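You operate a simulated robot arm through the tools that you are given. There is no shell and no other tool. Be economical: measure what you need, move in short steps, check, and stop when the job is done.

You run a simulated robot arm. Do the job below in one go: nothing can be reset, and whatever is moved stays where it is left.

JOB
Take the green brush on the top of the capstan frame and put it away on the top of the steel ledge. Take the green pad and put it on top of the brown carton on the shelf of the blue table. Push the caps drawer shut. Push the sizing drawer shut. Put the brown sponge on the kit bench away on the top of the trough rack. Take the blue lead from the lower shelf of the bind bench and leave it on the middle shelf of the fitter cart. Take the blue card on the top of the fitter cart and put it away on the top of the trough rack. Any order will do.

It is judged by the outcome, as a careful person would: the job done as asked, and still so three seconds after it is handed in. It fails if anything else is knocked over, pushed out of place, dropped, spilled or broken. A push-on lid holds only when it is set on centred and level and pressed home; a screw cap is set on level and turned clockwise until tight.

ROBOT AND FRAMES
A 7-joint arm with a two-finger parallel gripper on a trunk, on a base that drives. Base frame: it is fixed to the floor where the robot stands at the start and does not move with it; the origin is under the middle of the robot, x ahead of it, y to its left, z up; the surface under the hand at the start is at about z = 95. Lengths are in cm, angles in degrees, forces in N, time in s.
With the tool pointing down near the work surface it reaches from about 50 to 94 cm from the robot's upright axis, wherever it stands. Its first joint turns from -166.0 to 166.0 degrees. Places, roughly: blue card [-250, 0, 100]; blue lead (24x3x3 cm) [-280, -140, 40]; brown carton (11x11x8 cm) [0, -250, 50]; brown sponge (5x6x13 cm) [-390, -420, 90]; caps drawer [100, -450, 70]; green brush (9x5x7 cm) [80, -20, 100]; green pad (10x6x4 cm) [20, -220, 40]; middle shelf of the fitter cart [-230, 10, 30]; sizing drawer [-380, -430, 60]; top of the steel ledge (301x22 cm) [168, 198, 72]; top of the trough rack [20, 610, 80]. Payload 3.91 kg.
Tool frame: the origin (TCP) lies between the finger pads and is the grasp point; the fingertips stand 3 cm ahead of it; z points along the fingers, y is the line along which they close. Largest opening 11 cm; finger width 2, thickness 1; the body of the gripper, 4.8 by 11.2 cm, starts 5.5 cm behind the TCP.
Orientation is told as [roll, pitch, yaw] about the base's x, y, z axes, in that order, counted from this pose: with the fingers straight down and closing along the base's y, the tool's x points along the base's -x, its y along +y and its z along -z.

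CONTROLS
- The arm moves only by the tool send_rows. Its argument "series" is one flat list of numbers, 6 for each row, row after row: the shift along the tool's x, y, z in units of 40 mm (1.0 is 40 mm), then the turn, a rotation vector about the tool's x, y, z in units of 4 degrees (1.0 is 4 degrees). In form: [x, y, z, wx, wy, wz, x, y, z, wx, wy, wz, ...]. A call has 1 to 10 rows; each row shifts and turns the commanded pose from where the row before left it, along the tool's axes as they then stand. "claw" is the opening, from 0 (shut) to 1 (fully open), set as the call begins (left out, the last holds). A call with a number of a shift or a turn outside -1 to 1 is refused whole. Each row takes 0.2 s and may step no farther than 5 cm and 8.6 degrees from the row before; otherwise, or with a gripper value out of range, the whole call is refused. A pose out of reach is approached as far as the arm can. The call stops where the force on the tool passes 40 N (or 10 N more than at its start, if that is more) or the arm is blocked; 0.2 s more then pass. The fingers move at their own pace (about 7.2 cm/s each) and stop on an object; they squeeze with about 21 N. The grip force told is the motor's: it shows also when the fingers shut on nothing. Time passes only in rows, and 0.2 s behind the last, so rows that do not move let the fingers close. The reply holds the time, the measured pose of the TCP, the force on the tool along the base axes, the opening and the grip force, in the units named above and with some noise, with the torque about the TCP (base axes, N m) and any sound that the robot's microphone picked up, and new pictures: "pictures" is both (left out), scene, wrist or none.
- Cameras (640 x 400 px; columns grow to the right, rows downward): "scene" is now at [25.24, -3.32, 144.14]; the picture's right is [-0.39, -0.92, 0.00], its down [-0.51, 0.22, -0.83] and it looks along [0.77, -0.32, -0.55] (base axes); focal length 283 px, centre (320, 200). "wrist" rides on the gripper at [7.2, 1.7, -10.3] in the tool frame; the picture's right is [-0.23, 0.97, 0.00], its down [-0.76, -0.18, -0.62] and it looks along [-0.61, -0.14, 0.78] (tool axes); focal length 222 px, centre (320, 200). There is no depth. A picture from a camera that has moved, and an enlarged one, comes with that camera's place and axes in the base frame and with its lens.
- slide_trunk(by): slides the trunk up (or, below 0, down) by that many cm; the arm and the scene camera ride with it, the base frame stays. It gives what a move gives, with no picture.
- steer(legs): drives the robot by 1 to 6 legs, each [ahead, left, turn to the left] in cm, cm and degrees, along the robot's own axes; the way and the turn of a leg run together, so that a leg with both is an arc; at most 150 cm and 180 degrees a leg. The arm and the cameras ride along, it lands a little off, and it stops where it bumps. It gives what a move gives, and a new picture of the scene camera.
- head_to(pan, tilt): turns the head with the scene camera to pan (to the left, within 86 degrees either way) and tilt (down, from -29 to 69), counted from straight ahead of the robot. It gives what a move gives, and a new picture of the scene camera.
- zoom(camera, box): a new picture of the part [left, top, right, bottom] of that camera's present view, enlarged. The clock stands still meanwhile.
- job_done(): hands the job in; it is judged then, once.

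Go step by step. Nothing tells you exact positions but the pictures and the camera data: compare them with the known pose of the tool, close in by small moves and look again before you grip or let go. The budget is 186 turns and 260 pictures, counting those below and the enlarged ones. Unless the task says otherwise, let go and move clear before handing in.

The tools are called after "Call:" by a JSON object that holds its "fn" and its "kwargs". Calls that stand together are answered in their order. send_rows: Moves the arm, as the interface text tells. Its arguments: {"type":"object","properties":{"series":{"type":"array"},"claw":{"type":"number"},"pictures":{"type":"string","enum":["both","scene","wrist","none"]}},"required":["series"]} The other tools are called the same way: slide_trunk (by) slides the trunk up or down; steer (legs) drives the base; head_to (pan, tilt) turns the head that bears the scene camera; zoom (camera, box) takes an enlarged picture of a part of a camera's view; job_done () hands the job in.

At the start:

```text
t: 0.0
tcp_pos: [53.26, -15.71, 122.47]
ee_rot: [0.0, 0.0, 0.0]
wrist_force: [-1.7, 0.3, 0.1]
moment: [-0.03, 0.02, -0.01]
gripper_width: 10.98
finger_force: 0.1
trunk travel left (down, up): [-62.5, 5.7]
robot x, y, heading: [0.16, 0.06, -0.1]
head pan, tilt: [-22.9, 33.7]
```

scene: 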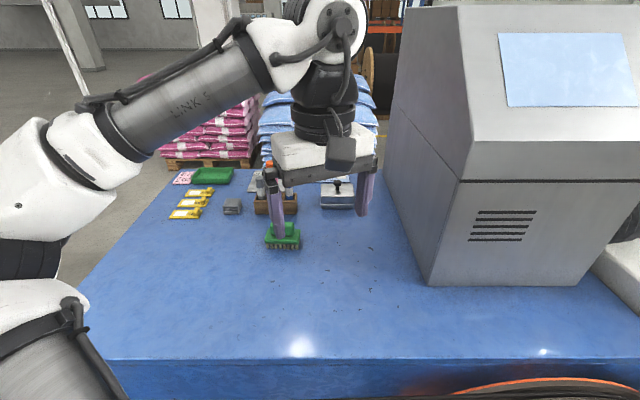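
wrist: 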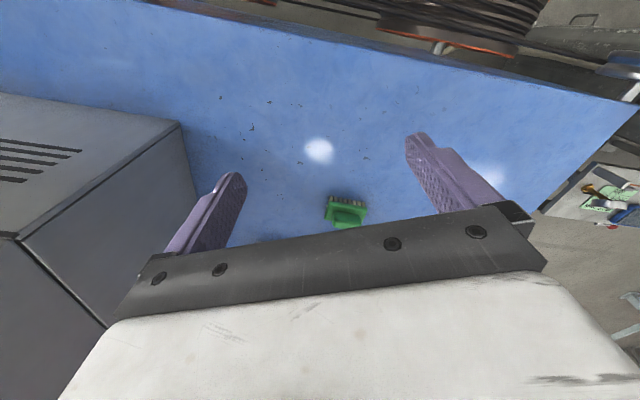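

The green brush stands on the table near [80, -16, 97], ahead of the gripper. I zoom in to see its shape and how it is turned.

Call:
{"fn": "zoom", "kwargs": {"camera": "scene", "box": [220, 150, 380, 250]}}

Call:
{"fn": "zoom", "kwargs": {"camera": "wrist", "box": [280, 160, 440, 260]}}

```text
4.00 times, centred on (300, 200) of scene
camera zoom: at [25.24, -3.32, 144.14], right [-0.39, -0.92, 0.0], down [-0.51, 0.22, -0.83], along [0.77, -0.32, -0.55], focal length 1133 px, centre (400, 200)
```

zoom: 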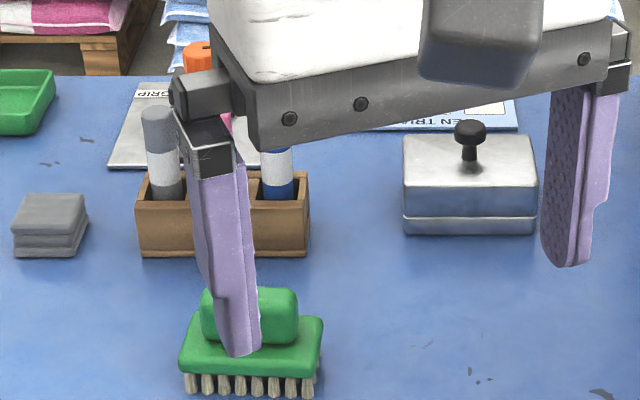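

```text
4.00 times, centred on (360, 210) of wrist
camera zoom: at [46.06, -13.93, 132.85], right [0.23, 0.97, 0.0], down [0.76, -0.18, 0.62], along [0.61, -0.14, -0.78], focal length 888 px, centre (160, 160)
```

zoom: 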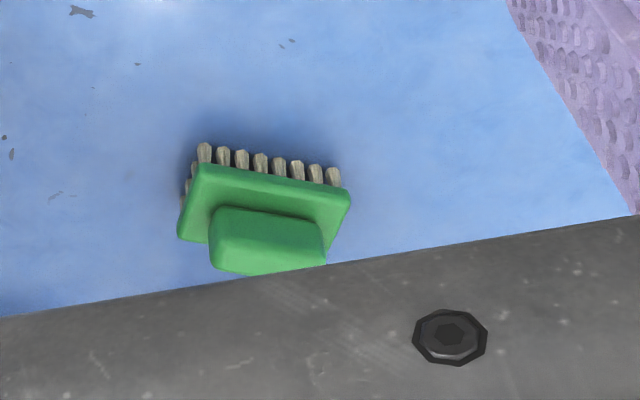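

The brush's grip block is centred near [78.1, -15.6], with its top at about z=102 and its long axis 26° off base y. I move over it first, then turn to match.

Call:
{"fn": "send_rows", "kwargs": {"series": [-0.9, 0, 0.3, 0, 0, 0, -0.9, 0, 0.3, 0, 0, 0, -0.9, 0, 0.3, 0, 0, 0, -0.9, 0, 0.3, 0, 0, 0, -0.9, 0, 0.3, 0, 0, 0, -0.9, 0, 0.3, 0, 0, 0, -0.8, 0, 0.3, 0, 0, 0], "claw": 1, "pictures": "none"}}

Call:
{"fn": "send_rows", "kwargs": {"series": [0, 0, 0, 0, 0, 1, 0, 0, 0, 0, 0, 1, 0, 0, 0, 0, 0, 1, 0, 0, 0, 0, 0, 1, 0, 0, 0, 0, 0, 1, 0, 0, 0, 0, 0, 1, 0, 0, 0, 0, 0, 0.5], "pictures": "both"}}

```text
t: 1.6
tcp_pos: [78.11, -15.76, 113.9]
ee_rot: [0.1, 0.0, 0.0]
wrist_force: [1.0, -0.1, 0.6]
moment: [0.02, 0.0, -0.01]
gripper_width: 10.99
finger_force: 0.1
trunk travel left (down, up): [-62.5, 5.7]
robot x, y, heading: [0.13, -0.05, -0.2]
head pan, tilt: [-22.9, 33.7]
```

```text
t: 3.2
tcp_pos: [78.14, -15.69, 114.12]
ee_rot: [0.1, 0.0, -26.1]
wrist_force: [0.0, 0.3, 0.5]
moment: [0.04, 0.05, 0.0]
gripper_width: 10.99
finger_force: 0.0
trunk travel left (down, up): [-62.5, 5.7]
robot x, y, heading: [-0.14, -0.28, -0.0]
head pan, tilt: [-22.9, 33.7]
camera scene: at [25.24, -3.32, 144.14], right [-0.39, -0.92, 0.0], down [-0.51, 0.22, -0.83], along [0.77, -0.32, -0.55], focal length 283 px, centre (320, 200)
camera wrist: at [72.33, -10.89, 124.47], right [0.63, 0.78, 0.0], down [0.61, -0.49, 0.62], along [0.48, -0.39, -0.78], focal length 222 px, centre (320, 200)
```

scene: 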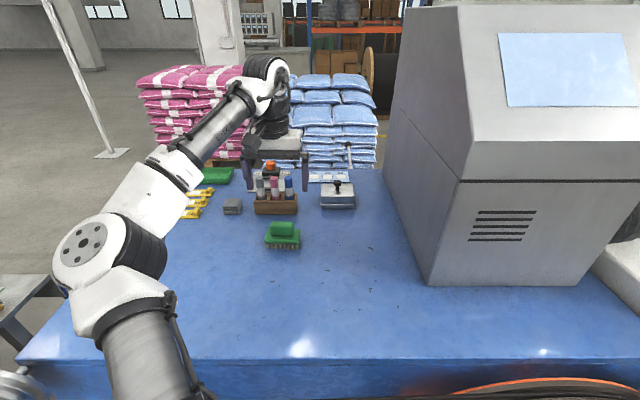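
wrist: 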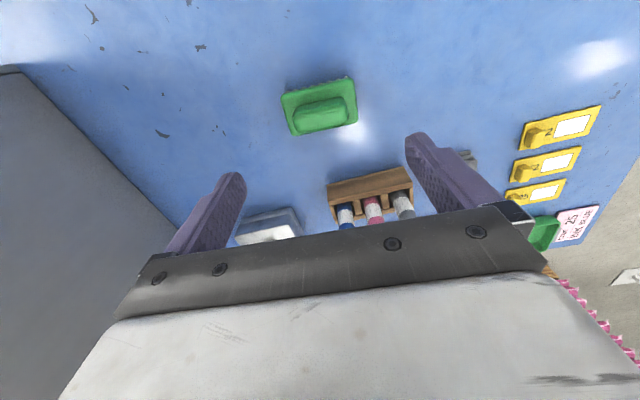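

The gripper sits over the brush with the yaw matched. I lower it so the fingers straddle the block, then look.

Call:
{"fn": "send_rows", "kwargs": {"series": [0, 0, 1, 0, 0, 0, 0, 0, 1, 0, 0, 0, 0, 0, 0.6, 0, 0, 0], "pictures": "both"}}

Call:
{"fn": "zoom", "kwargs": {"camera": "scene", "box": [220, 170, 340, 260]}}

```text
t: 4.0
tcp_pos: [78.13, -15.64, 103.49]
ee_rot: [0.0, 0.1, -26.0]
wrist_force: [-0.5, 0.9, 0.2]
moment: [-0.01, -0.01, 0.01]
gripper_width: 11.02
finger_force: 0.1
trunk travel left (down, up): [-62.5, 5.7]
robot x, y, heading: [0.43, 0.06, 0.0]
head pan, tilt: [-22.9, 33.7]
camera scene: at [25.26, -3.32, 144.14], right [-0.39, -0.92, 0.0], down [-0.51, 0.22, -0.83], along [0.77, -0.32, -0.55], focal length 283 px, centre (320, 200)
camera wrist: at [72.39, -10.87, 113.94], right [0.63, 0.78, 0.0], down [0.61, -0.49, 0.62], along [0.48, -0.39, -0.78], focal length 222 px, centre (320, 200)
```

scene: 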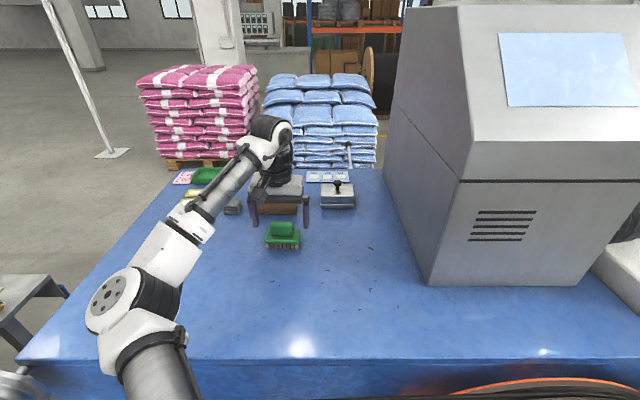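
wrist: 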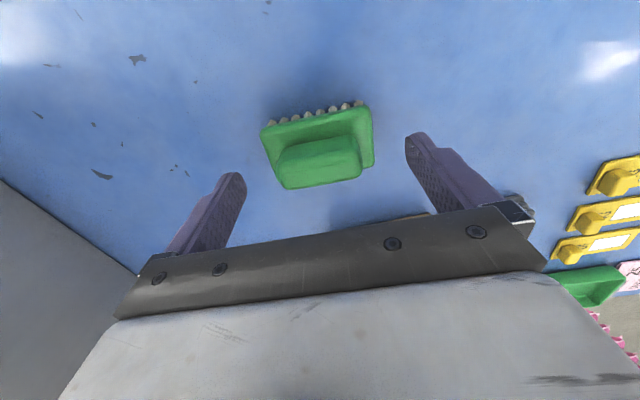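

```text
4.44 times, centred on (280, 215) of scene
camera zoom: at [25.26, -3.32, 144.14], right [-0.39, -0.92, 0.0], down [-0.51, 0.22, -0.83], along [0.77, -0.32, -0.55], focal length 1258 px, centre (498, 133)
```

zoom: 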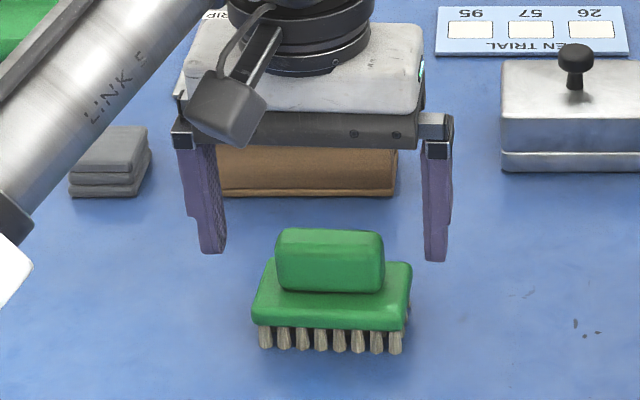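

I check the alignment closely in the wrist view before descending.

Call:
{"fn": "zoom", "kwargs": {"camera": "wrist", "box": [240, 80, 400, 200]}}

```text
3.33 times, centred on (320, 140) of wrist
camera zoom: at [72.39, -10.87, 113.94], right [0.63, 0.78, 0.0], down [0.61, -0.49, 0.62], along [0.48, -0.39, -0.78], focal length 740 px, centre (320, 400)
```

zoom: 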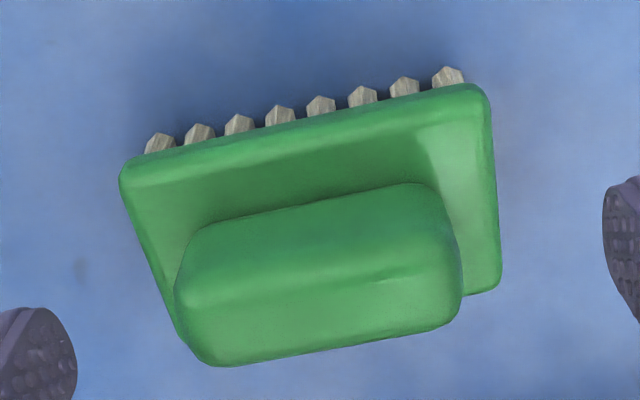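

The block is centred between the fingers. I go down a little more and close.

Call:
{"fn": "send_rows", "kwargs": {"series": [-0.07, 0, 0.38, 0, 0, 0], "pictures": "none"}}

Call:
{"fn": "send_rows", "kwargs": {"series": [0, 0, 0, 0, 0, 0, 0, 0, 0, 0, 0, 0, 0, 0, 0, 0, 0, 0, 0, 0, 0, 0, 0, 0, 0, 0, 0, 0, 0, 0], "claw": 0, "pictures": "wrist"}}

Call:
{"fn": "send_rows", "kwargs": {"series": [0, 0, -0.5, 0, 0, 0, 0, 0, -1, 0, 0, 0, 0, 0, -1, 0, 0, 0], "pictures": "both"}}

```text
t: 4.4
tcp_pos: [78.27, -15.81, 102.11]
ee_rot: [0.0, -0.1, -26.0]
wrist_force: [0.1, -0.1, -0.2]
moment: [0.04, -0.02, 0.0]
gripper_width: 10.99
finger_force: 0.1
trunk travel left (down, up): [-62.5, 5.7]
robot x, y, heading: [-0.23, -0.52, -0.1]
head pan, tilt: [-22.9, 33.7]
```

```text
t: 5.6
tcp_pos: [78.28, -15.62, 102.0]
ee_rot: [0.0, -0.1, -26.0]
wrist_force: [-0.7, 0.5, 0.5]
moment: [0.02, 0.03, 0.02]
gripper_width: 5.89
finger_force: 21.2
trunk travel left (down, up): [-62.5, 5.7]
robot x, y, heading: [0.25, 0.23, 0.0]
head pan, tilt: [-22.9, 33.7]
camera wrist: at [72.56, -10.97, 112.46], right [0.63, 0.78, 0.0], down [0.61, -0.49, 0.62], along [0.48, -0.39, -0.78], focal length 222 px, centre (320, 200)
```

wrist: 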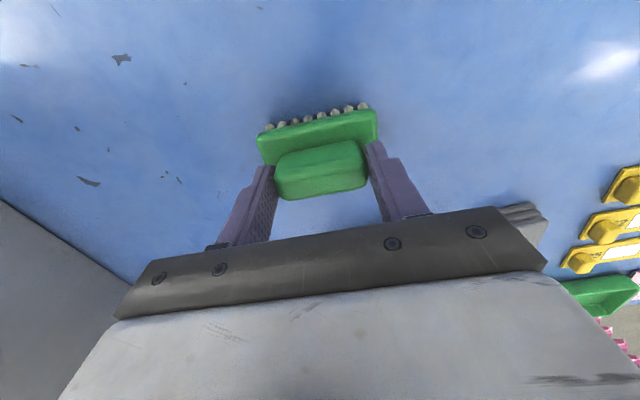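

```text
t: 6.4
tcp_pos: [78.29, -15.83, 112.26]
ee_rot: [0.0, 0.0, -26.0]
wrist_force: [-0.7, -0.4, -0.7]
moment: [0.02, -0.03, 0.0]
gripper_width: 5.88
finger_force: 20.8
trunk travel left (down, up): [-62.5, 5.7]
robot x, y, heading: [-0.2, -0.03, -0.1]
head pan, tilt: [-22.9, 33.7]
camera scene: at [25.18, -3.32, 144.14], right [-0.39, -0.92, 0.0], down [-0.51, 0.22, -0.83], along [0.77, -0.32, -0.55], focal length 283 px, centre (320, 200)
camera wrist: at [72.51, -11.02, 122.6], right [0.63, 0.78, 0.0], down [0.61, -0.49, 0.62], along [0.48, -0.39, -0.78], focal length 222 px, centre (320, 200)
```

scene: 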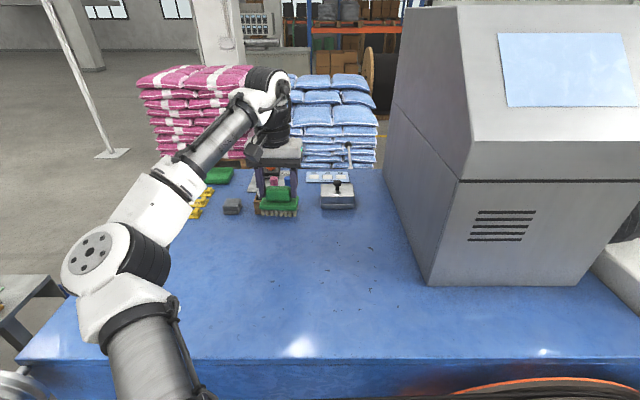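
wrist: 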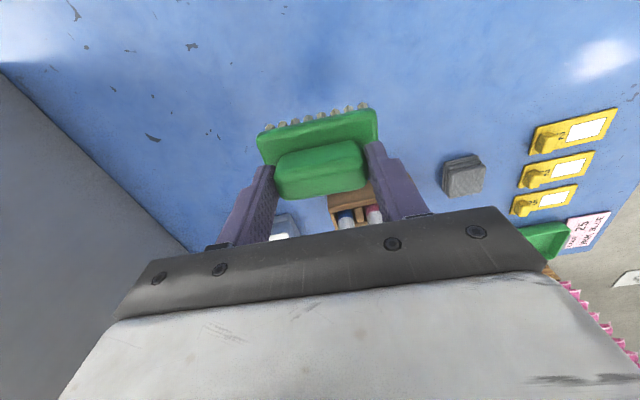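

The brush is held. I retract and raise the arm, and turn the head left to find the ledge.

Call:
{"fn": "send_rows", "kwargs": {"series": [0.75, -0.37, -0.5, 0, 0, 0, 0.75, -0.37, -0.5, 0, 0, 0, 0.75, -0.37, -0.5, 0, 0, 0, 0.75, -0.37, -0.5, 0, 0, 0, 0.75, -0.37, -0.5, 0, 0, 0, 0.75, -0.37, -0.5, 0, 0, 0, 0.75, -0.37, -0.5, 0, 0, 0], "pictures": "none"}}

Call:
{"fn": "head_to", "kwargs": {"pan": 50, "tilt": 20}}

Call:
{"fn": "head_to", "kwargs": {"pan": 85, "tilt": 20}}

Call:
{"fn": "head_to", "kwargs": {"pan": -85, "tilt": 20}}

```text
t: 8.0
tcp_pos: [54.8, -15.94, 126.11]
ee_rot: [0.0, 0.0, -25.9]
wrist_force: [0.1, 0.2, -1.4]
moment: [-0.01, 0.03, 0.01]
gripper_width: 5.87
finger_force: 21.4
trunk travel left (down, up): [-62.5, 5.7]
robot x, y, heading: [-0.3, 0.11, -0.0]
head pan, tilt: [-22.9, 33.7]
```

```text
t: 9.4
tcp_pos: [54.98, -15.87, 126.01]
ee_rot: [0.0, 0.0, -26.0]
wrist_force: [1.2, 0.4, -0.7]
moment: [0.01, 0.03, 0.03]
gripper_width: 5.9
finger_force: 21.0
trunk travel left (down, up): [-62.5, 5.7]
robot x, y, heading: [0.46, 0.23, 0.1]
head pan, tilt: [50.0, 20.0]
camera scene: at [23.06, 7.27, 146.32], right [0.77, -0.64, 0.0], down [-0.22, -0.26, -0.94], along [0.6, 0.72, -0.34], focal length 283 px, centre (320, 200)
```

scene: 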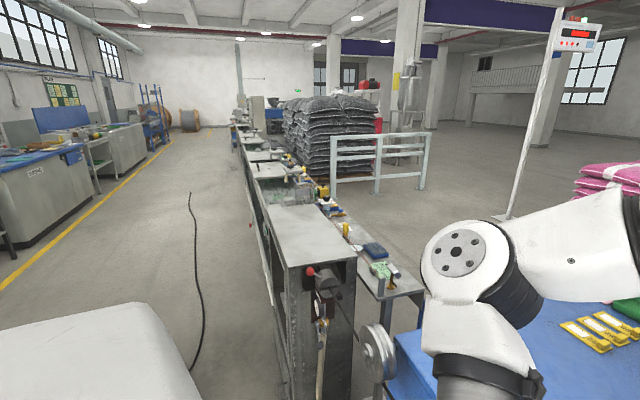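

```text
t: 10.5
tcp_pos: [55.04, -15.97, 126.1]
ee_rot: [-0.1, 0.0, -26.0]
wrist_force: [0.3, -0.7, -1.4]
moment: [0.03, 0.0, -0.02]
gripper_width: 5.89
finger_force: 21.1
trunk travel left (down, up): [-62.5, 5.7]
robot x, y, heading: [0.11, -0.12, 0.4]
head pan, tilt: [85.0, 20.0]
camera scene: at [17.89, 9.41, 146.32], right [1.0, -0.09, 0.0], down [-0.03, -0.34, -0.94], along [0.08, 0.94, -0.34], focal length 283 px, centre (320, 200)
```

scene: 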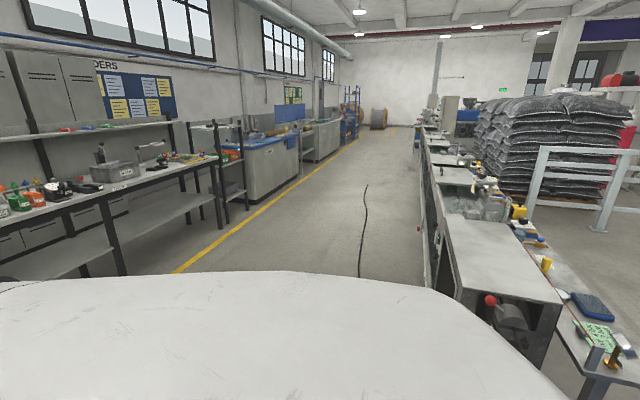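

```text
t: 13.0
tcp_pos: [54.99, -16.06, 126.12]
ee_rot: [-0.1, 0.0, -26.0]
wrist_force: [-0.5, 0.2, -1.1]
moment: [-0.07, -0.01, 0.04]
gripper_width: 5.87
finger_force: 21.3
trunk travel left (down, up): [-62.5, 5.7]
robot x, y, heading: [0.1, -0.04, -0.1]
head pan, tilt: [-85.0, 20.0]
camera scene: at [17.88, -9.14, 146.32], right [-1.0, -0.09, 0.0], down [-0.03, 0.34, -0.94], along [0.08, -0.94, -0.34], focal length 283 px, centre (320, 200)
```

scene: 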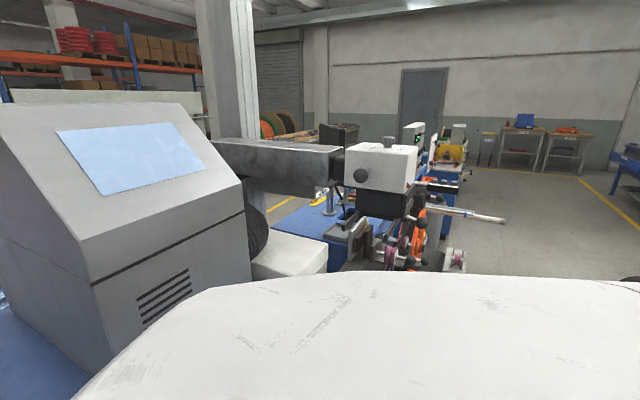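

The steel ledge seems to be the narrow shelf along the machine line, running diagonally to my left. I look closer.

Call:
{"fn": "head_to", "kwargs": {"pan": 55, "tilt": 25}}

Call:
{"fn": "zoom", "kwargs": {"camera": "scene", "box": [240, 100, 480, 250]}}

Call:
{"fn": "zoom", "kwargs": {"camera": "scene", "box": [300, 180, 500, 305]}}

Call:
{"fn": "head_to", "kwargs": {"pan": 50, "tilt": 55}}

```text
t: 15.3
tcp_pos: [55.09, -16.11, 125.98]
ee_rot: [-0.1, 0.0, -26.1]
wrist_force: [0.5, 0.1, -0.8]
moment: [0.0, -0.04, -0.02]
gripper_width: 5.89
finger_force: 21.1
trunk travel left (down, up): [-62.5, 5.7]
robot x, y, heading: [0.01, 0.12, -0.1]
head pan, tilt: [55.0, 25.0]
camera scene: at [22.36, 7.68, 145.51], right [0.82, -0.57, 0.0], down [-0.24, -0.35, -0.91], along [0.52, 0.74, -0.42], focal length 283 px, centre (320, 200)
```

scene: 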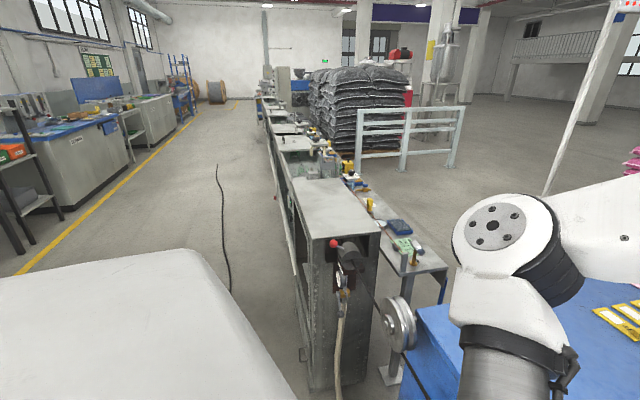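

```text
2.67 times, centred on (360, 175) of scene
camera zoom: at [22.36, 7.68, 145.51], right [0.82, -0.57, 0.0], down [-0.24, -0.35, -0.91], along [0.52, 0.74, -0.42], focal length 755 px, centre (213, 267)
```

zoom: 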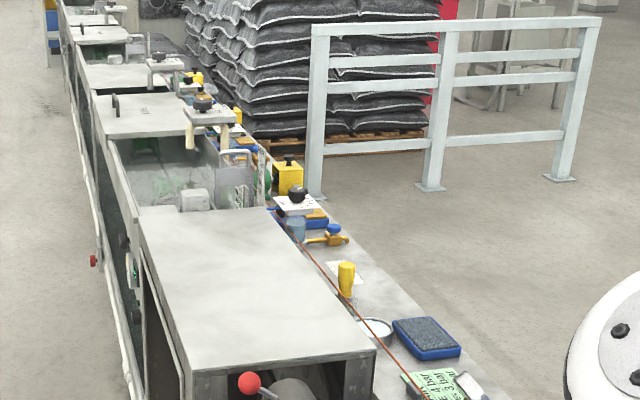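

```text
3.20 times, centred on (400, 242) of scene
camera zoom: at [22.36, 7.68, 145.51], right [0.82, -0.57, 0.0], down [-0.24, -0.35, -0.91], along [0.52, 0.74, -0.42], focal length 906 px, centre (64, 64)
```

zoom: 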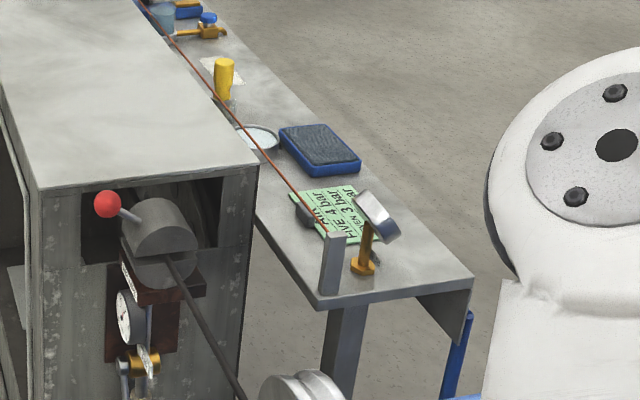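

```text
t: 16.2
tcp_pos: [54.94, -16.04, 126.21]
ee_rot: [0.0, 0.0, -26.0]
wrist_force: [-0.2, 0.3, -0.7]
moment: [0.01, -0.02, -0.01]
gripper_width: 5.87
finger_force: 20.5
trunk travel left (down, up): [-62.5, 5.7]
robot x, y, heading: [0.38, 0.21, 0.1]
head pan, tilt: [50.0, 55.0]
camera scene: at [21.7, 5.66, 141.12], right [0.77, -0.64, 0.0], down [-0.53, -0.63, -0.57], along [0.37, 0.44, -0.82], focal length 283 px, centre (320, 200)
```

scene: 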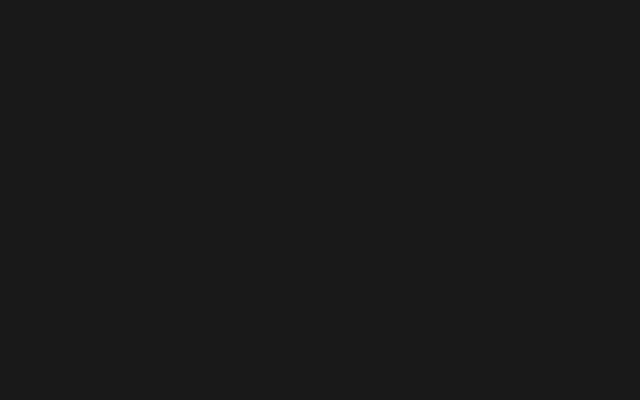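

The steel ledge's near end is about [110, 59, 72], running at ~66°. A free patch lies at its outer near corner, right of the mirror stand. I drive diagonally closer.

Call:
{"fn": "steer", "kwargs": {"legs": [[33, 45, 0]]}}

Call:
{"fn": "head_to", "kwargs": {"pan": 15, "tilt": 40}}

```text
t: 18.0
tcp_pos: [60.3, -7.84, 126.02]
ee_rot: [0.0, 0.1, -26.4]
wrist_force: [-0.2, -0.5, -1.2]
moment: [-0.02, 0.01, 0.0]
gripper_width: 5.87
finger_force: 20.6
trunk travel left (down, up): [-62.5, 5.7]
robot x, y, heading: [5.18, 8.6, -0.4]
head pan, tilt: [50.0, 55.0]
stopped in leg 1: the robot was blocked; the commanded pose is now the measured one
camera scene: at [27.27, 14.06, 141.1], right [0.76, -0.65, 0.0], down [-0.53, -0.62, -0.57], along [0.37, 0.44, -0.82], focal length 283 px, centre (320, 200)
```

scene: 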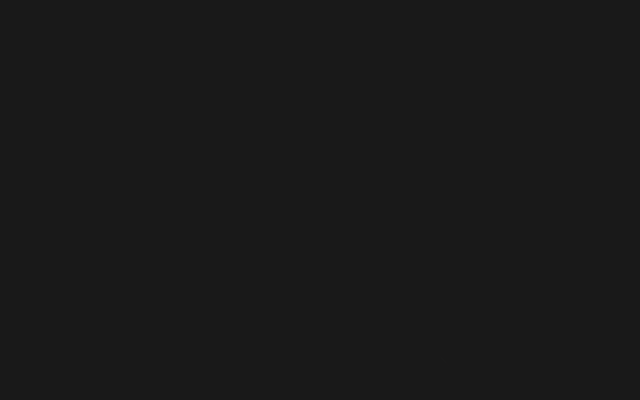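

```text
t: 19.0
tcp_pos: [60.3, -7.78, 126.08]
ee_rot: [0.1, 0.1, -26.4]
wrist_force: [1.5, -0.3, -1.2]
moment: [0.03, 0.0, -0.03]
gripper_width: 5.91
finger_force: 21.1
trunk travel left (down, up): [-62.5, 5.7]
robot x, y, heading: [5.55, 9.02, -0.2]
head pan, tilt: [15.0, 40.0]
camera scene: at [30.78, 10.73, 143.18], right [0.25, -0.97, 0.0], down [-0.62, -0.16, -0.77], along [0.74, 0.19, -0.64], focal length 283 px, centre (320, 200)
```

scene: 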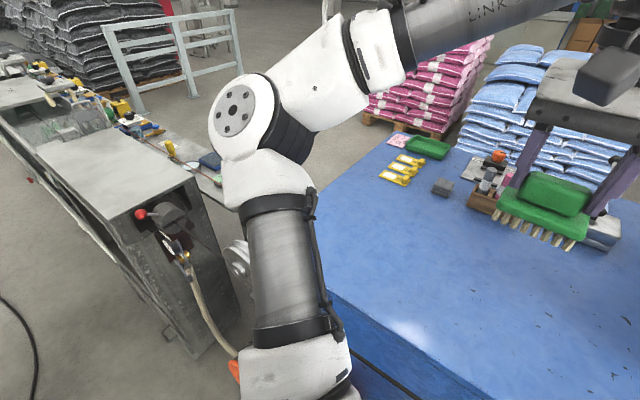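

The base's front right corner touches the table edge. I back off, turn parallel to the machine line and then approach sideways.

Call:
{"fn": "steer", "kwargs": {"legs": [[-12, 10, 0], [0, 0, 67], [26, -24, 0]]}}

Call:
{"fn": "head_to", "kwargs": {"pan": -45, "tilt": 40}}

```text
t: 24.8
tcp_pos: [47.71, 69.98, 126.05]
ee_rot: [0.0, 0.0, 39.5]
wrist_force: [-0.2, 0.9, -1.5]
moment: [-0.05, -0.05, 0.0]
gripper_width: 5.89
finger_force: 21.2
trunk travel left (down, up): [-62.5, 5.7]
robot x, y, heading: [10.68, 26.64, 65.7]
head pan, tilt: [15.0, 40.0]
stopped in leg 3: the robot was blocked; the commanded pose is now the measured one
camera scene: at [18.85, 50.57, 143.15], right [0.99, -0.16, 0.0], down [-0.1, -0.64, -0.77], along [0.12, 0.76, -0.64], focal length 283 px, centre (320, 200)
```

scene: 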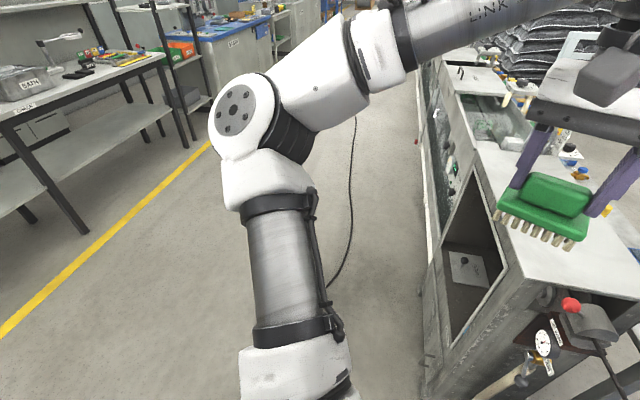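

```text
t: 26.1
tcp_pos: [47.84, 69.83, 126.11]
ee_rot: [0.1, 0.0, 39.5]
wrist_force: [0.7, -0.2, -1.1]
moment: [-0.04, 0.04, 0.01]
gripper_width: 5.89
finger_force: 20.7
trunk travel left (down, up): [-62.5, 5.7]
robot x, y, heading: [10.51, 26.4, 65.6]
head pan, tilt: [-45.0, 40.0]
camera scene: at [25.57, 45.03, 143.18], right [0.35, -0.94, 0.0], down [-0.6, -0.23, -0.77], along [0.72, 0.27, -0.64], focal length 283 px, centre (320, 200)
```

scene: 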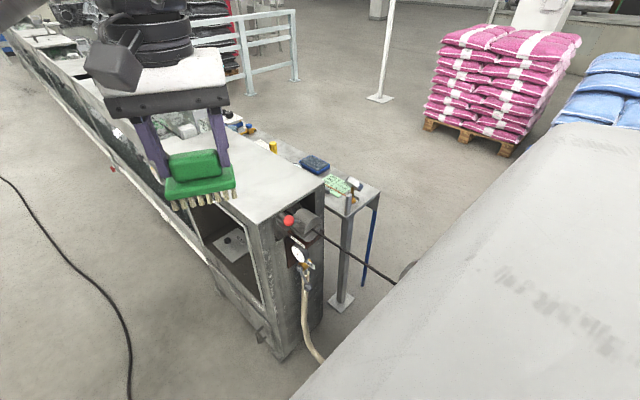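

The base seems about 48 cm in radius, so I keep clear of the table edge and drive forward along it to come level with the gap.

Call:
{"fn": "steer", "kwargs": {"legs": [[0, 2, 0], [31, 0, 1], [3, -5, 0]]}}

Call:
{"fn": "head_to", "kwargs": {"pan": -60, "tilt": 40}}

```text
t: 29.2
tcp_pos: [60.04, 99.78, 126.04]
ee_rot: [0.1, -0.1, 39.7]
wrist_force: [0.1, -0.1, -1.1]
moment: [-0.05, 0.01, 0.0]
gripper_width: 5.9
finger_force: 20.9
trunk travel left (down, up): [-62.5, 5.7]
robot x, y, heading: [23.6, 56.07, 66.0]
head pan, tilt: [-45.0, 40.0]
stopped in leg 3: the robot was blocked; the commanded pose is now the measured one
camera scene: at [37.93, 74.95, 143.18], right [0.36, -0.93, 0.0], down [-0.6, -0.23, -0.77], along [0.72, 0.27, -0.64], focal length 283 px, centre (320, 200)
```

scene: 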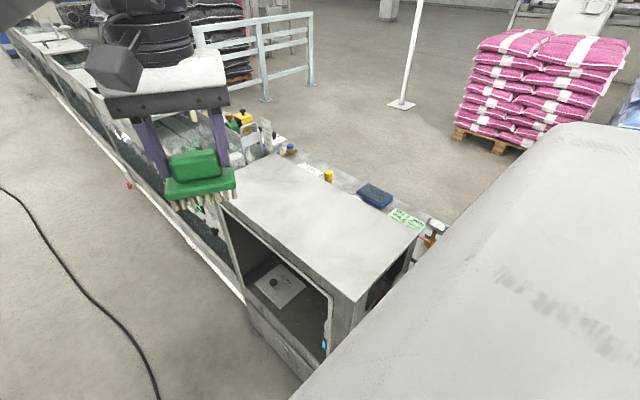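

```text
t: 30.0
tcp_pos: [60.21, 99.68, 126.03]
ee_rot: [0.2, 0.0, 39.7]
wrist_force: [0.0, 0.4, -0.4]
moment: [0.01, 0.03, -0.01]
gripper_width: 5.87
finger_force: 21.1
trunk travel left (down, up): [-62.5, 5.7]
robot x, y, heading: [22.94, 56.39, 66.1]
head pan, tilt: [-60.0, 40.0]
camera scene: at [38.49, 72.77, 143.18], right [0.1, -0.99, 0.0], down [-0.64, -0.07, -0.77], along [0.76, 0.08, -0.64], focal length 283 px, centre (320, 200)
```

scene: 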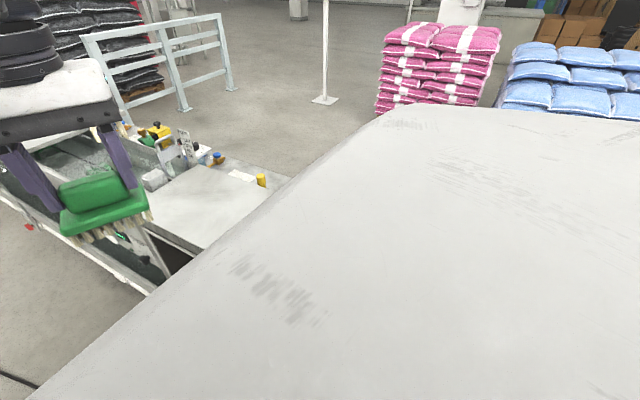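

The robot's own cover hides the target from here. I turn the base in place to face the ledge end.

Call:
{"fn": "steer", "kwargs": {"legs": [[0, 1, 0], [0, 0, -50]]}}

Call:
{"fn": "head_to", "kwargs": {"pan": -15, "tilt": 45}}

```text
t: 33.1
tcp_pos: [79.26, 55.89, 126.03]
ee_rot: [0.1, 0.1, -10.6]
wrist_force: [-0.9, 0.2, -0.8]
moment: [-0.01, 0.01, -0.01]
gripper_width: 5.89
finger_force: 20.7
trunk travel left (down, up): [-62.5, 5.7]
robot x, y, heading: [22.45, 57.0, 15.8]
head pan, tilt: [-60.0, 40.0]
camera scene: at [44.65, 55.37, 143.18], right [-0.7, -0.71, 0.0], down [-0.46, 0.45, -0.77], along [0.55, -0.54, -0.64], focal length 283 px, centre (320, 200)
```

scene: 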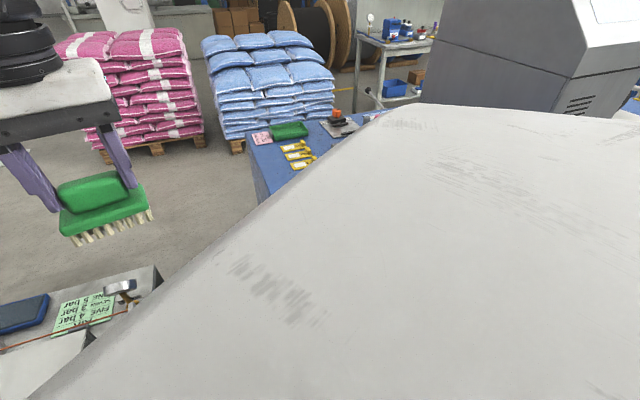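

```text
t: 34.2
tcp_pos: [79.38, 55.87, 125.94]
ee_rot: [0.1, 0.0, -10.6]
wrist_force: [0.0, -0.8, -1.9]
moment: [-0.03, 0.01, 0.04]
gripper_width: 5.88
finger_force: 21.5
trunk travel left (down, up): [-62.5, 5.7]
robot x, y, heading: [22.06, 56.28, 15.8]
head pan, tilt: [-15.0, 45.0]
camera scene: at [46.71, 61.41, 142.45], right [0.01, -1.0, 0.0], down [-0.71, -0.01, -0.71], along [0.71, 0.01, -0.71], focal length 283 px, centre (320, 200)
```

scene: 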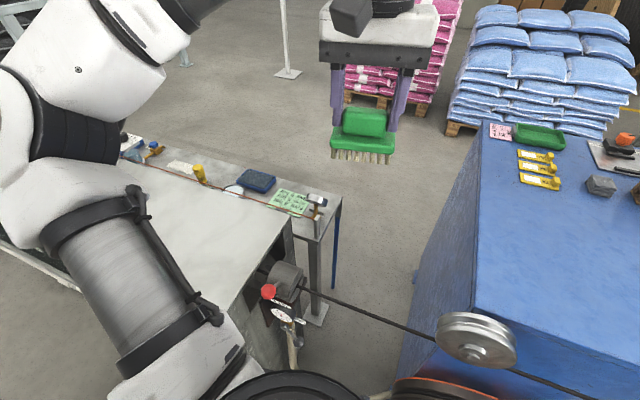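

Clear view now. I zoom on the ledge end to choose the spot.

Call:
{"fn": "zoom", "kwargs": {"camera": "scene", "box": [220, 160, 360, 250]}}

Call:
{"fn": "zoom", "kwargs": {"camera": "scene", "box": [100, 120, 260, 220]}}

```text
4.44 times, centred on (290, 205) of scene
camera zoom: at [46.71, 61.41, 142.45], right [0.01, -1.0, 0.0], down [-0.71, -0.01, -0.71], along [0.71, 0.01, -0.71], focal length 1258 px, centre (453, 178)
```

zoom: 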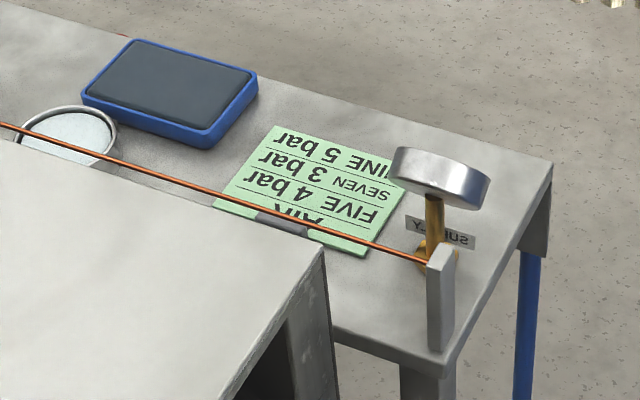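

```text
4.00 times, centred on (180, 170) of scene
camera zoom: at [46.71, 61.41, 142.45], right [0.01, -1.0, 0.0], down [-0.71, -0.01, -0.71], along [0.71, 0.01, -0.71], focal length 1133 px, centre (880, 320)
```

zoom: 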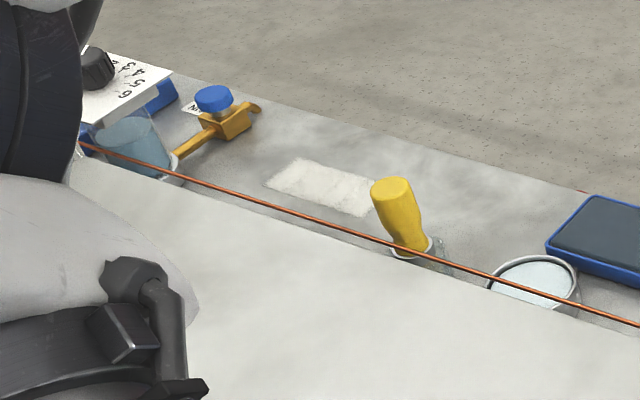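

I choose the free outer corner of the ledge, target about [117.7, 60.7], brush along the ledge. I nudge the base nearer and lower the trunk some.

Call:
{"fn": "steer", "kwargs": {"legs": [[6, -1.4, 0]]}}

Call:
{"fn": "slide_trunk", "kwargs": {"by": -20}}

```text
t: 35.3
tcp_pos: [81.08, 57.39, 125.93]
ee_rot: [0.2, 0.1, -10.9]
wrist_force: [0.2, -0.1, -1.6]
moment: [-0.01, -0.01, 0.03]
gripper_width: 5.91
finger_force: 21.8
trunk travel left (down, up): [-62.5, 5.7]
robot x, y, heading: [24.02, 58.46, 15.2]
head pan, tilt: [-15.0, 45.0]
stopped in leg 1: the robot was blocked; the commanded pose is now the measured one
camera scene: at [48.6, 63.04, 142.44], right [0.01, -1.0, 0.0], down [-0.71, 0.0, -0.71], along [0.71, 0.0, -0.71], focal length 283 px, centre (320, 200)
```

scene: 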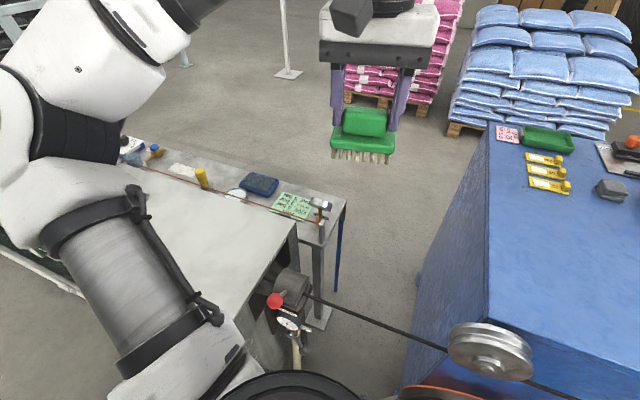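

```text
t: 37.5
tcp_pos: [81.02, 57.27, 106.03]
ee_rot: [0.2, 0.0, -10.9]
wrist_force: [0.9, 0.0, -1.3]
moment: [0.03, 0.02, 0.0]
gripper_width: 5.89
finger_force: 20.8
trunk travel left (down, up): [-42.5, 25.7]
robot x, y, heading: [24.01, 58.49, 15.3]
head pan, tilt: [-15.0, 45.0]
```

Call:
{"fn": "steer", "kwargs": {"legs": [[-1, -4, 0], [3, -1, 0]]}}

```text
t: 38.2
tcp_pos: [80.99, 57.3, 106.05]
ee_rot: [0.0, 0.1, -10.6]
wrist_force: [0.2, -0.1, -1.2]
moment: [0.02, 0.01, 0.02]
gripper_width: 5.91
finger_force: 20.8
trunk travel left (down, up): [-42.5, 25.7]
robot x, y, heading: [23.74, 57.86, 15.5]
head pan, tilt: [-15.0, 45.0]
stopped in leg 1: the robot was blocked; the commanded pose is now the measured one
camera scene: at [48.38, 62.83, 122.45], right [0.01, -1.0, 0.0], down [-0.71, -0.01, -0.71], along [0.71, 0.01, -0.71], focal length 283 px, centre (320, 200)
```

scene: 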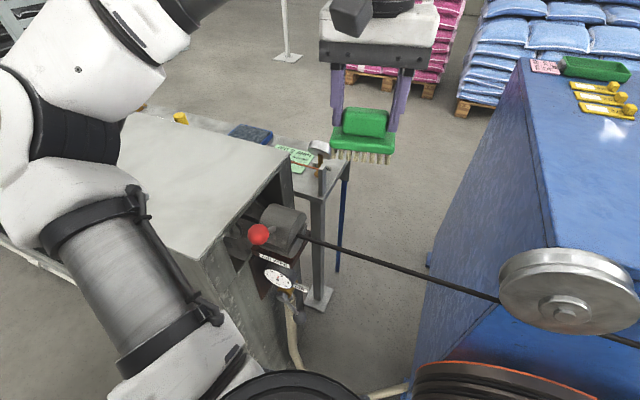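

Call:
{"fn": "send_rows", "kwargs": {"series": [-0.886, 0.252, 0, 0, 0, 0, -0.886, 0.252, 0, 0, 0, 0, -0.886, 0.252, 0, 0, 0, 0, -0.886, 0.252, 0, 0, 0, 0, -0.886, 0.252, 0, 0, 0, 0, -0.886, 0.252, 0, 0, 0, 0, -0.886, 0.252, 0, 0, 0, 0, -0.886, 0.252, 0, 0, 0, 0, -0.886, 0.252, 0, 0, 0, 0, -0.886, 0.252, 0, 0, 0, 0], "pictures": "none"}}

Call:
{"fn": "send_rows", "kwargs": {"series": [0, 0, 0.5, 0, 0, 0.9, 0, 0, 0.5, 0, 0, 0.95, 0, 0, 0.5, 0, 0, 0.95], "pictures": "both"}}

```text
t: 40.4
tcp_pos: [110.09, 59.51, 105.34]
ee_rot: [0.0, -0.1, -10.7]
wrist_force: [0.3, 1.1, -1.0]
moment: [0.0, 0.0, -0.01]
gripper_width: 5.9
finger_force: 21.0
out of reach, approached as far as the arm can: row 8, 9, 10
trunk travel left (down, up): [-42.5, 25.7]
robot x, y, heading: [23.9, 57.72, 15.7]
head pan, tilt: [-15.0, 45.0]
```

```text
t: 41.2
tcp_pos: [110.37, 59.67, 99.31]
ee_rot: [0.1, 0.1, -21.8]
wrist_force: [-0.2, 0.4, -1.3]
moment: [-0.02, 0.03, 0.03]
gripper_width: 5.86
finger_force: 21.3
trunk travel left (down, up): [-42.5, 25.7]
robot x, y, heading: [24.21, 58.12, 15.9]
head pan, tilt: [-15.0, 45.0]
camera scene: at [48.38, 62.81, 122.45], right [0.01, -1.0, 0.0], down [-0.71, -0.01, -0.71], along [0.71, 0.01, -0.71], focal length 283 px, centre (320, 200)
camera wrist: at [104.19, 63.97, 109.71], right [0.57, 0.82, 0.0], down [0.64, -0.45, 0.62], along [0.51, -0.36, -0.78], focal length 222 px, centre (320, 200)
```

scene: 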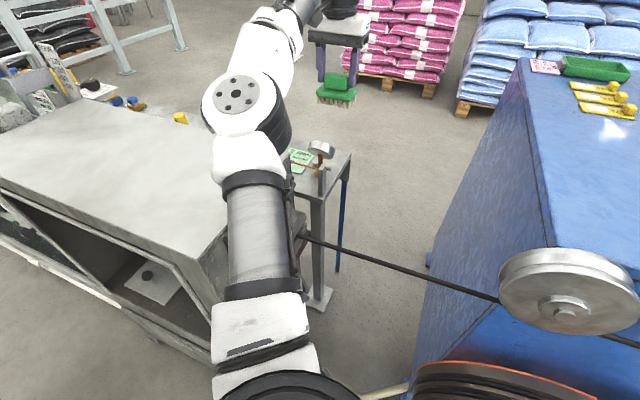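
wrist: 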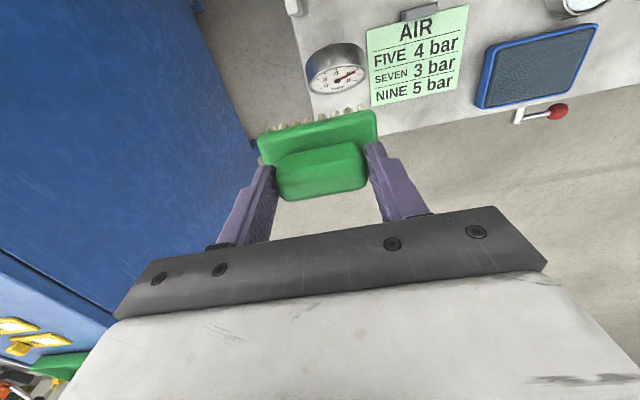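

The gripper falls short: reach is better when the hand is low relative to the trunk. I raise the trunk and lower the arm instead, staying above the gauge.

Call:
{"fn": "slide_trunk", "kwargs": {"by": 20}}

Call:
{"fn": "send_rows", "kwargs": {"series": [0, 0, 1, 0, 0, 0, 0, 0, 1, 0, 0, 0, 0, 0, 1, 0, 0, 0, 0, 0, 1, 0, 0, 0, 0, 0, 1, 0, 0, 0, 0, 0, 0.8, 0, 0, 0], "pictures": "none"}}

Call:
{"fn": "send_rows", "kwargs": {"series": [-0.6, 0.3, 0, 0, 0, 0, -0.6, 0.3, 0, 0, 0, 0, -0.5, 0.3, 0, 0, 0, 0], "pictures": "both"}}

```text
t: 43.4
tcp_pos: [110.31, 59.66, 119.24]
ee_rot: [0.1, 0.1, -21.8]
wrist_force: [0.7, -0.7, -0.5]
moment: [0.02, 0.0, -0.01]
gripper_width: 5.9
finger_force: 21.3
trunk travel left (down, up): [-62.5, 5.7]
robot x, y, heading: [23.74, 58.2, 15.7]
head pan, tilt: [-15.0, 45.0]
```

```text
t: 44.8
tcp_pos: [110.47, 59.71, 96.42]
ee_rot: [0.0, 0.0, -21.8]
wrist_force: [0.5, 0.5, -1.2]
moment: [0.0, -0.03, -0.01]
gripper_width: 5.9
finger_force: 21.0
trunk travel left (down, up): [-62.5, 5.7]
robot x, y, heading: [23.7, 57.8, 15.8]
head pan, tilt: [-15.0, 45.0]
```

```text
t: 45.6
tcp_pos: [117.94, 60.39, 96.07]
ee_rot: [0.2, 0.2, -21.8]
wrist_force: [1.3, -0.4, -1.8]
moment: [-0.01, 0.01, 0.01]
gripper_width: 5.9
finger_force: 21.3
trunk travel left (down, up): [-62.5, 5.7]
robot x, y, heading: [23.61, 57.88, 15.5]
head pan, tilt: [-15.0, 45.0]
camera scene: at [48.36, 62.79, 142.45], right [0.01, -1.0, 0.0], down [-0.71, -0.01, -0.71], along [0.71, 0.01, -0.71], focal length 283 px, centre (320, 200)
camera wrist: at [111.83, 64.67, 106.5], right [0.57, 0.82, 0.0], down [0.64, -0.45, 0.62], along [0.51, -0.35, -0.78], focal length 222 px, centre (320, 200)
```

scene: 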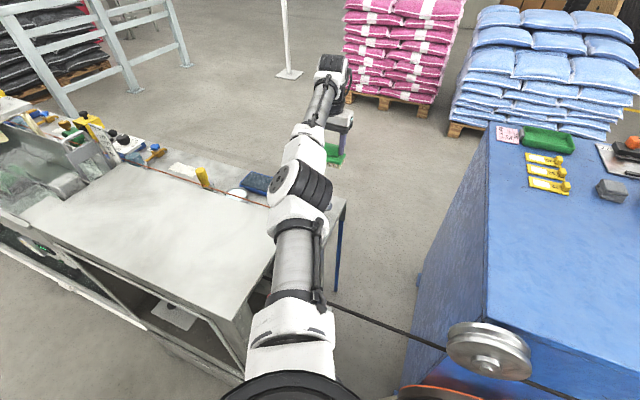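
wrist: 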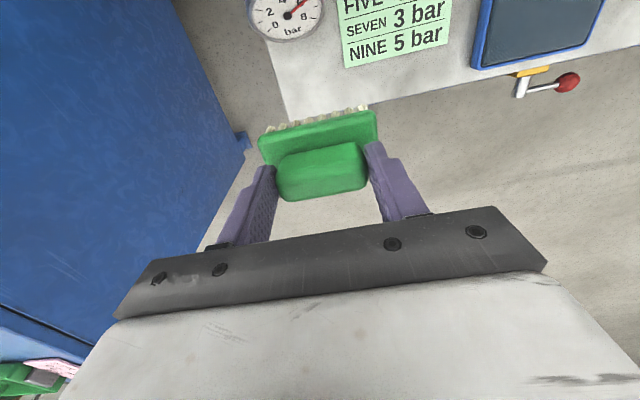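

The position over the ledge checks out: about 3.5 cm in from the outer edge. I lower and watch.

Call:
{"fn": "send_rows", "kwargs": {"series": [0, 0, 1, 0, 0, 0, 0, 0, 1, 0, 0, 0, 0, 0, 1, 0, 0, 0, 0, 0, 0.6, 0, 0, 0], "pictures": "both"}}

Call:
{"fn": "zoom", "kwargs": {"camera": "scene", "box": [240, 120, 400, 220]}}

```text
t: 46.6
tcp_pos: [117.79, 60.42, 81.53]
ee_rot: [0.1, 0.1, -21.8]
wrist_force: [-0.2, 0.6, -1.2]
moment: [-0.01, 0.02, 0.0]
gripper_width: 5.9
finger_force: 20.7
trunk travel left (down, up): [-62.5, 5.7]
robot x, y, heading: [23.97, 57.92, 15.6]
head pan, tilt: [-15.0, 45.0]
camera scene: at [48.4, 62.81, 142.45], right [0.01, -1.0, 0.0], down [-0.71, -0.01, -0.71], along [0.71, 0.01, -0.71], focal length 283 px, centre (320, 200)
camera wrist: at [111.83, 64.82, 92.01], right [0.57, 0.82, 0.0], down [0.64, -0.45, 0.62], along [0.51, -0.35, -0.78], focal length 222 px, centre (320, 200)
```

scene: 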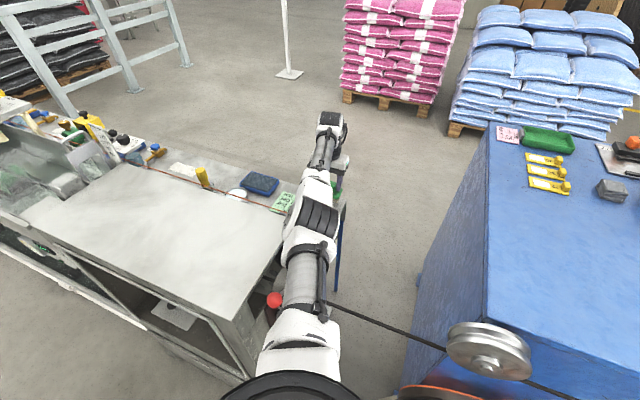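
wrist: 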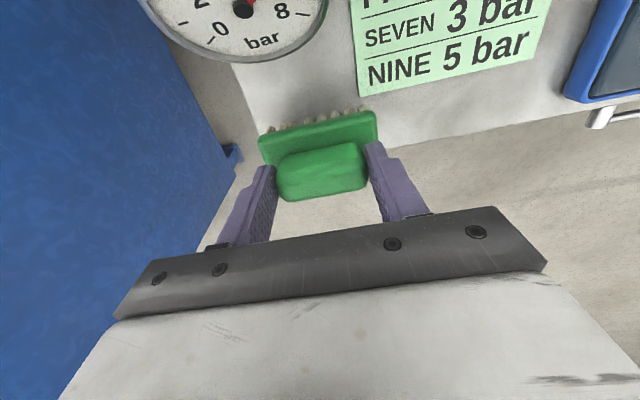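

```text
4.00 times, centred on (320, 170) of scene
camera zoom: at [48.4, 62.81, 142.45], right [0.01, -1.0, 0.0], down [-0.71, -0.01, -0.71], along [0.71, 0.01, -0.71], focal length 1133 px, centre (320, 320)
```

zoom: 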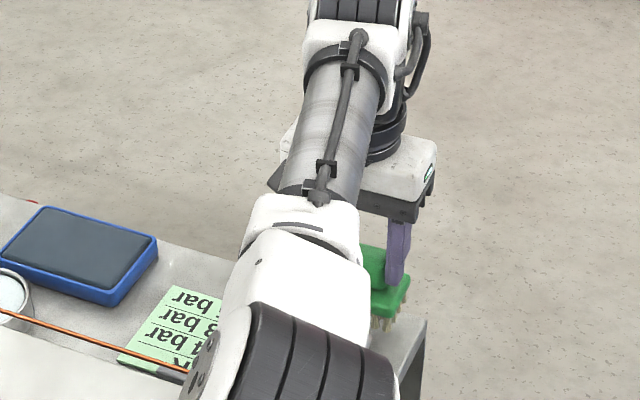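

The gauge head's top is near z=83, so the wrist camera should clear it by some centimetres. I lower gently to contact.

Call:
{"fn": "send_rows", "kwargs": {"series": [0, 0, 0.25, 0, 0, 0, 0, 0, 0.15, 0, 0, 0, 0, 0, 0.1, 0, 0, 0], "pictures": "wrist"}}

```text
t: 47.4
tcp_pos: [117.91, 60.42, 79.62]
ee_rot: [0.1, 0.1, -21.8]
wrist_force: [-0.4, 0.4, -1.4]
moment: [0.01, -0.01, -0.02]
gripper_width: 5.87
finger_force: 21.6
trunk travel left (down, up): [-62.5, 5.7]
robot x, y, heading: [23.77, 57.81, 15.6]
head pan, tilt: [-15.0, 45.0]
camera wrist: at [111.88, 64.78, 90.06], right [0.57, 0.82, 0.0], down [0.64, -0.45, 0.62], along [0.51, -0.35, -0.78], focal length 222 px, centre (320, 200)
```

wrist: 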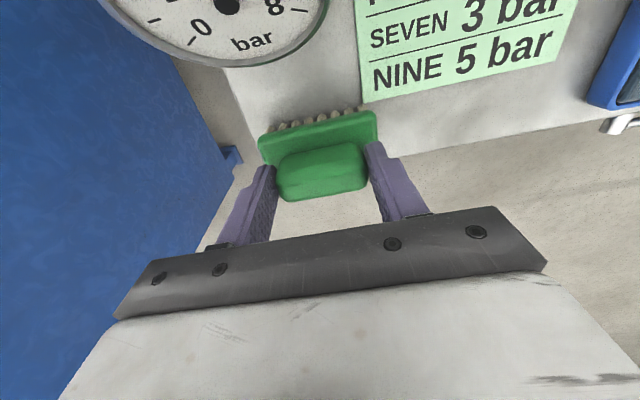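

Call:
{"fn": "send_rows", "kwargs": {"series": [0, 0, 0.08, 0, 0, 0, 0, 0, 0.05, 0, 0, 0, 0, 0, 0.05, 0, 0, 0], "pictures": "none"}}

```text
t: 48.2
tcp_pos: [117.98, 60.34, 79.29]
ee_rot: [0.2, -0.3, -21.9]
wrist_force: [1.6, -3.2, 16.6]
moment: [0.5, 0.0, 0.04]
gripper_width: 5.9
finger_force: 21.0
trunk travel left (down, up): [-62.5, 5.7]
robot x, y, heading: [23.68, 57.91, 15.5]
head pan, tilt: [-15.0, 45.0]
```

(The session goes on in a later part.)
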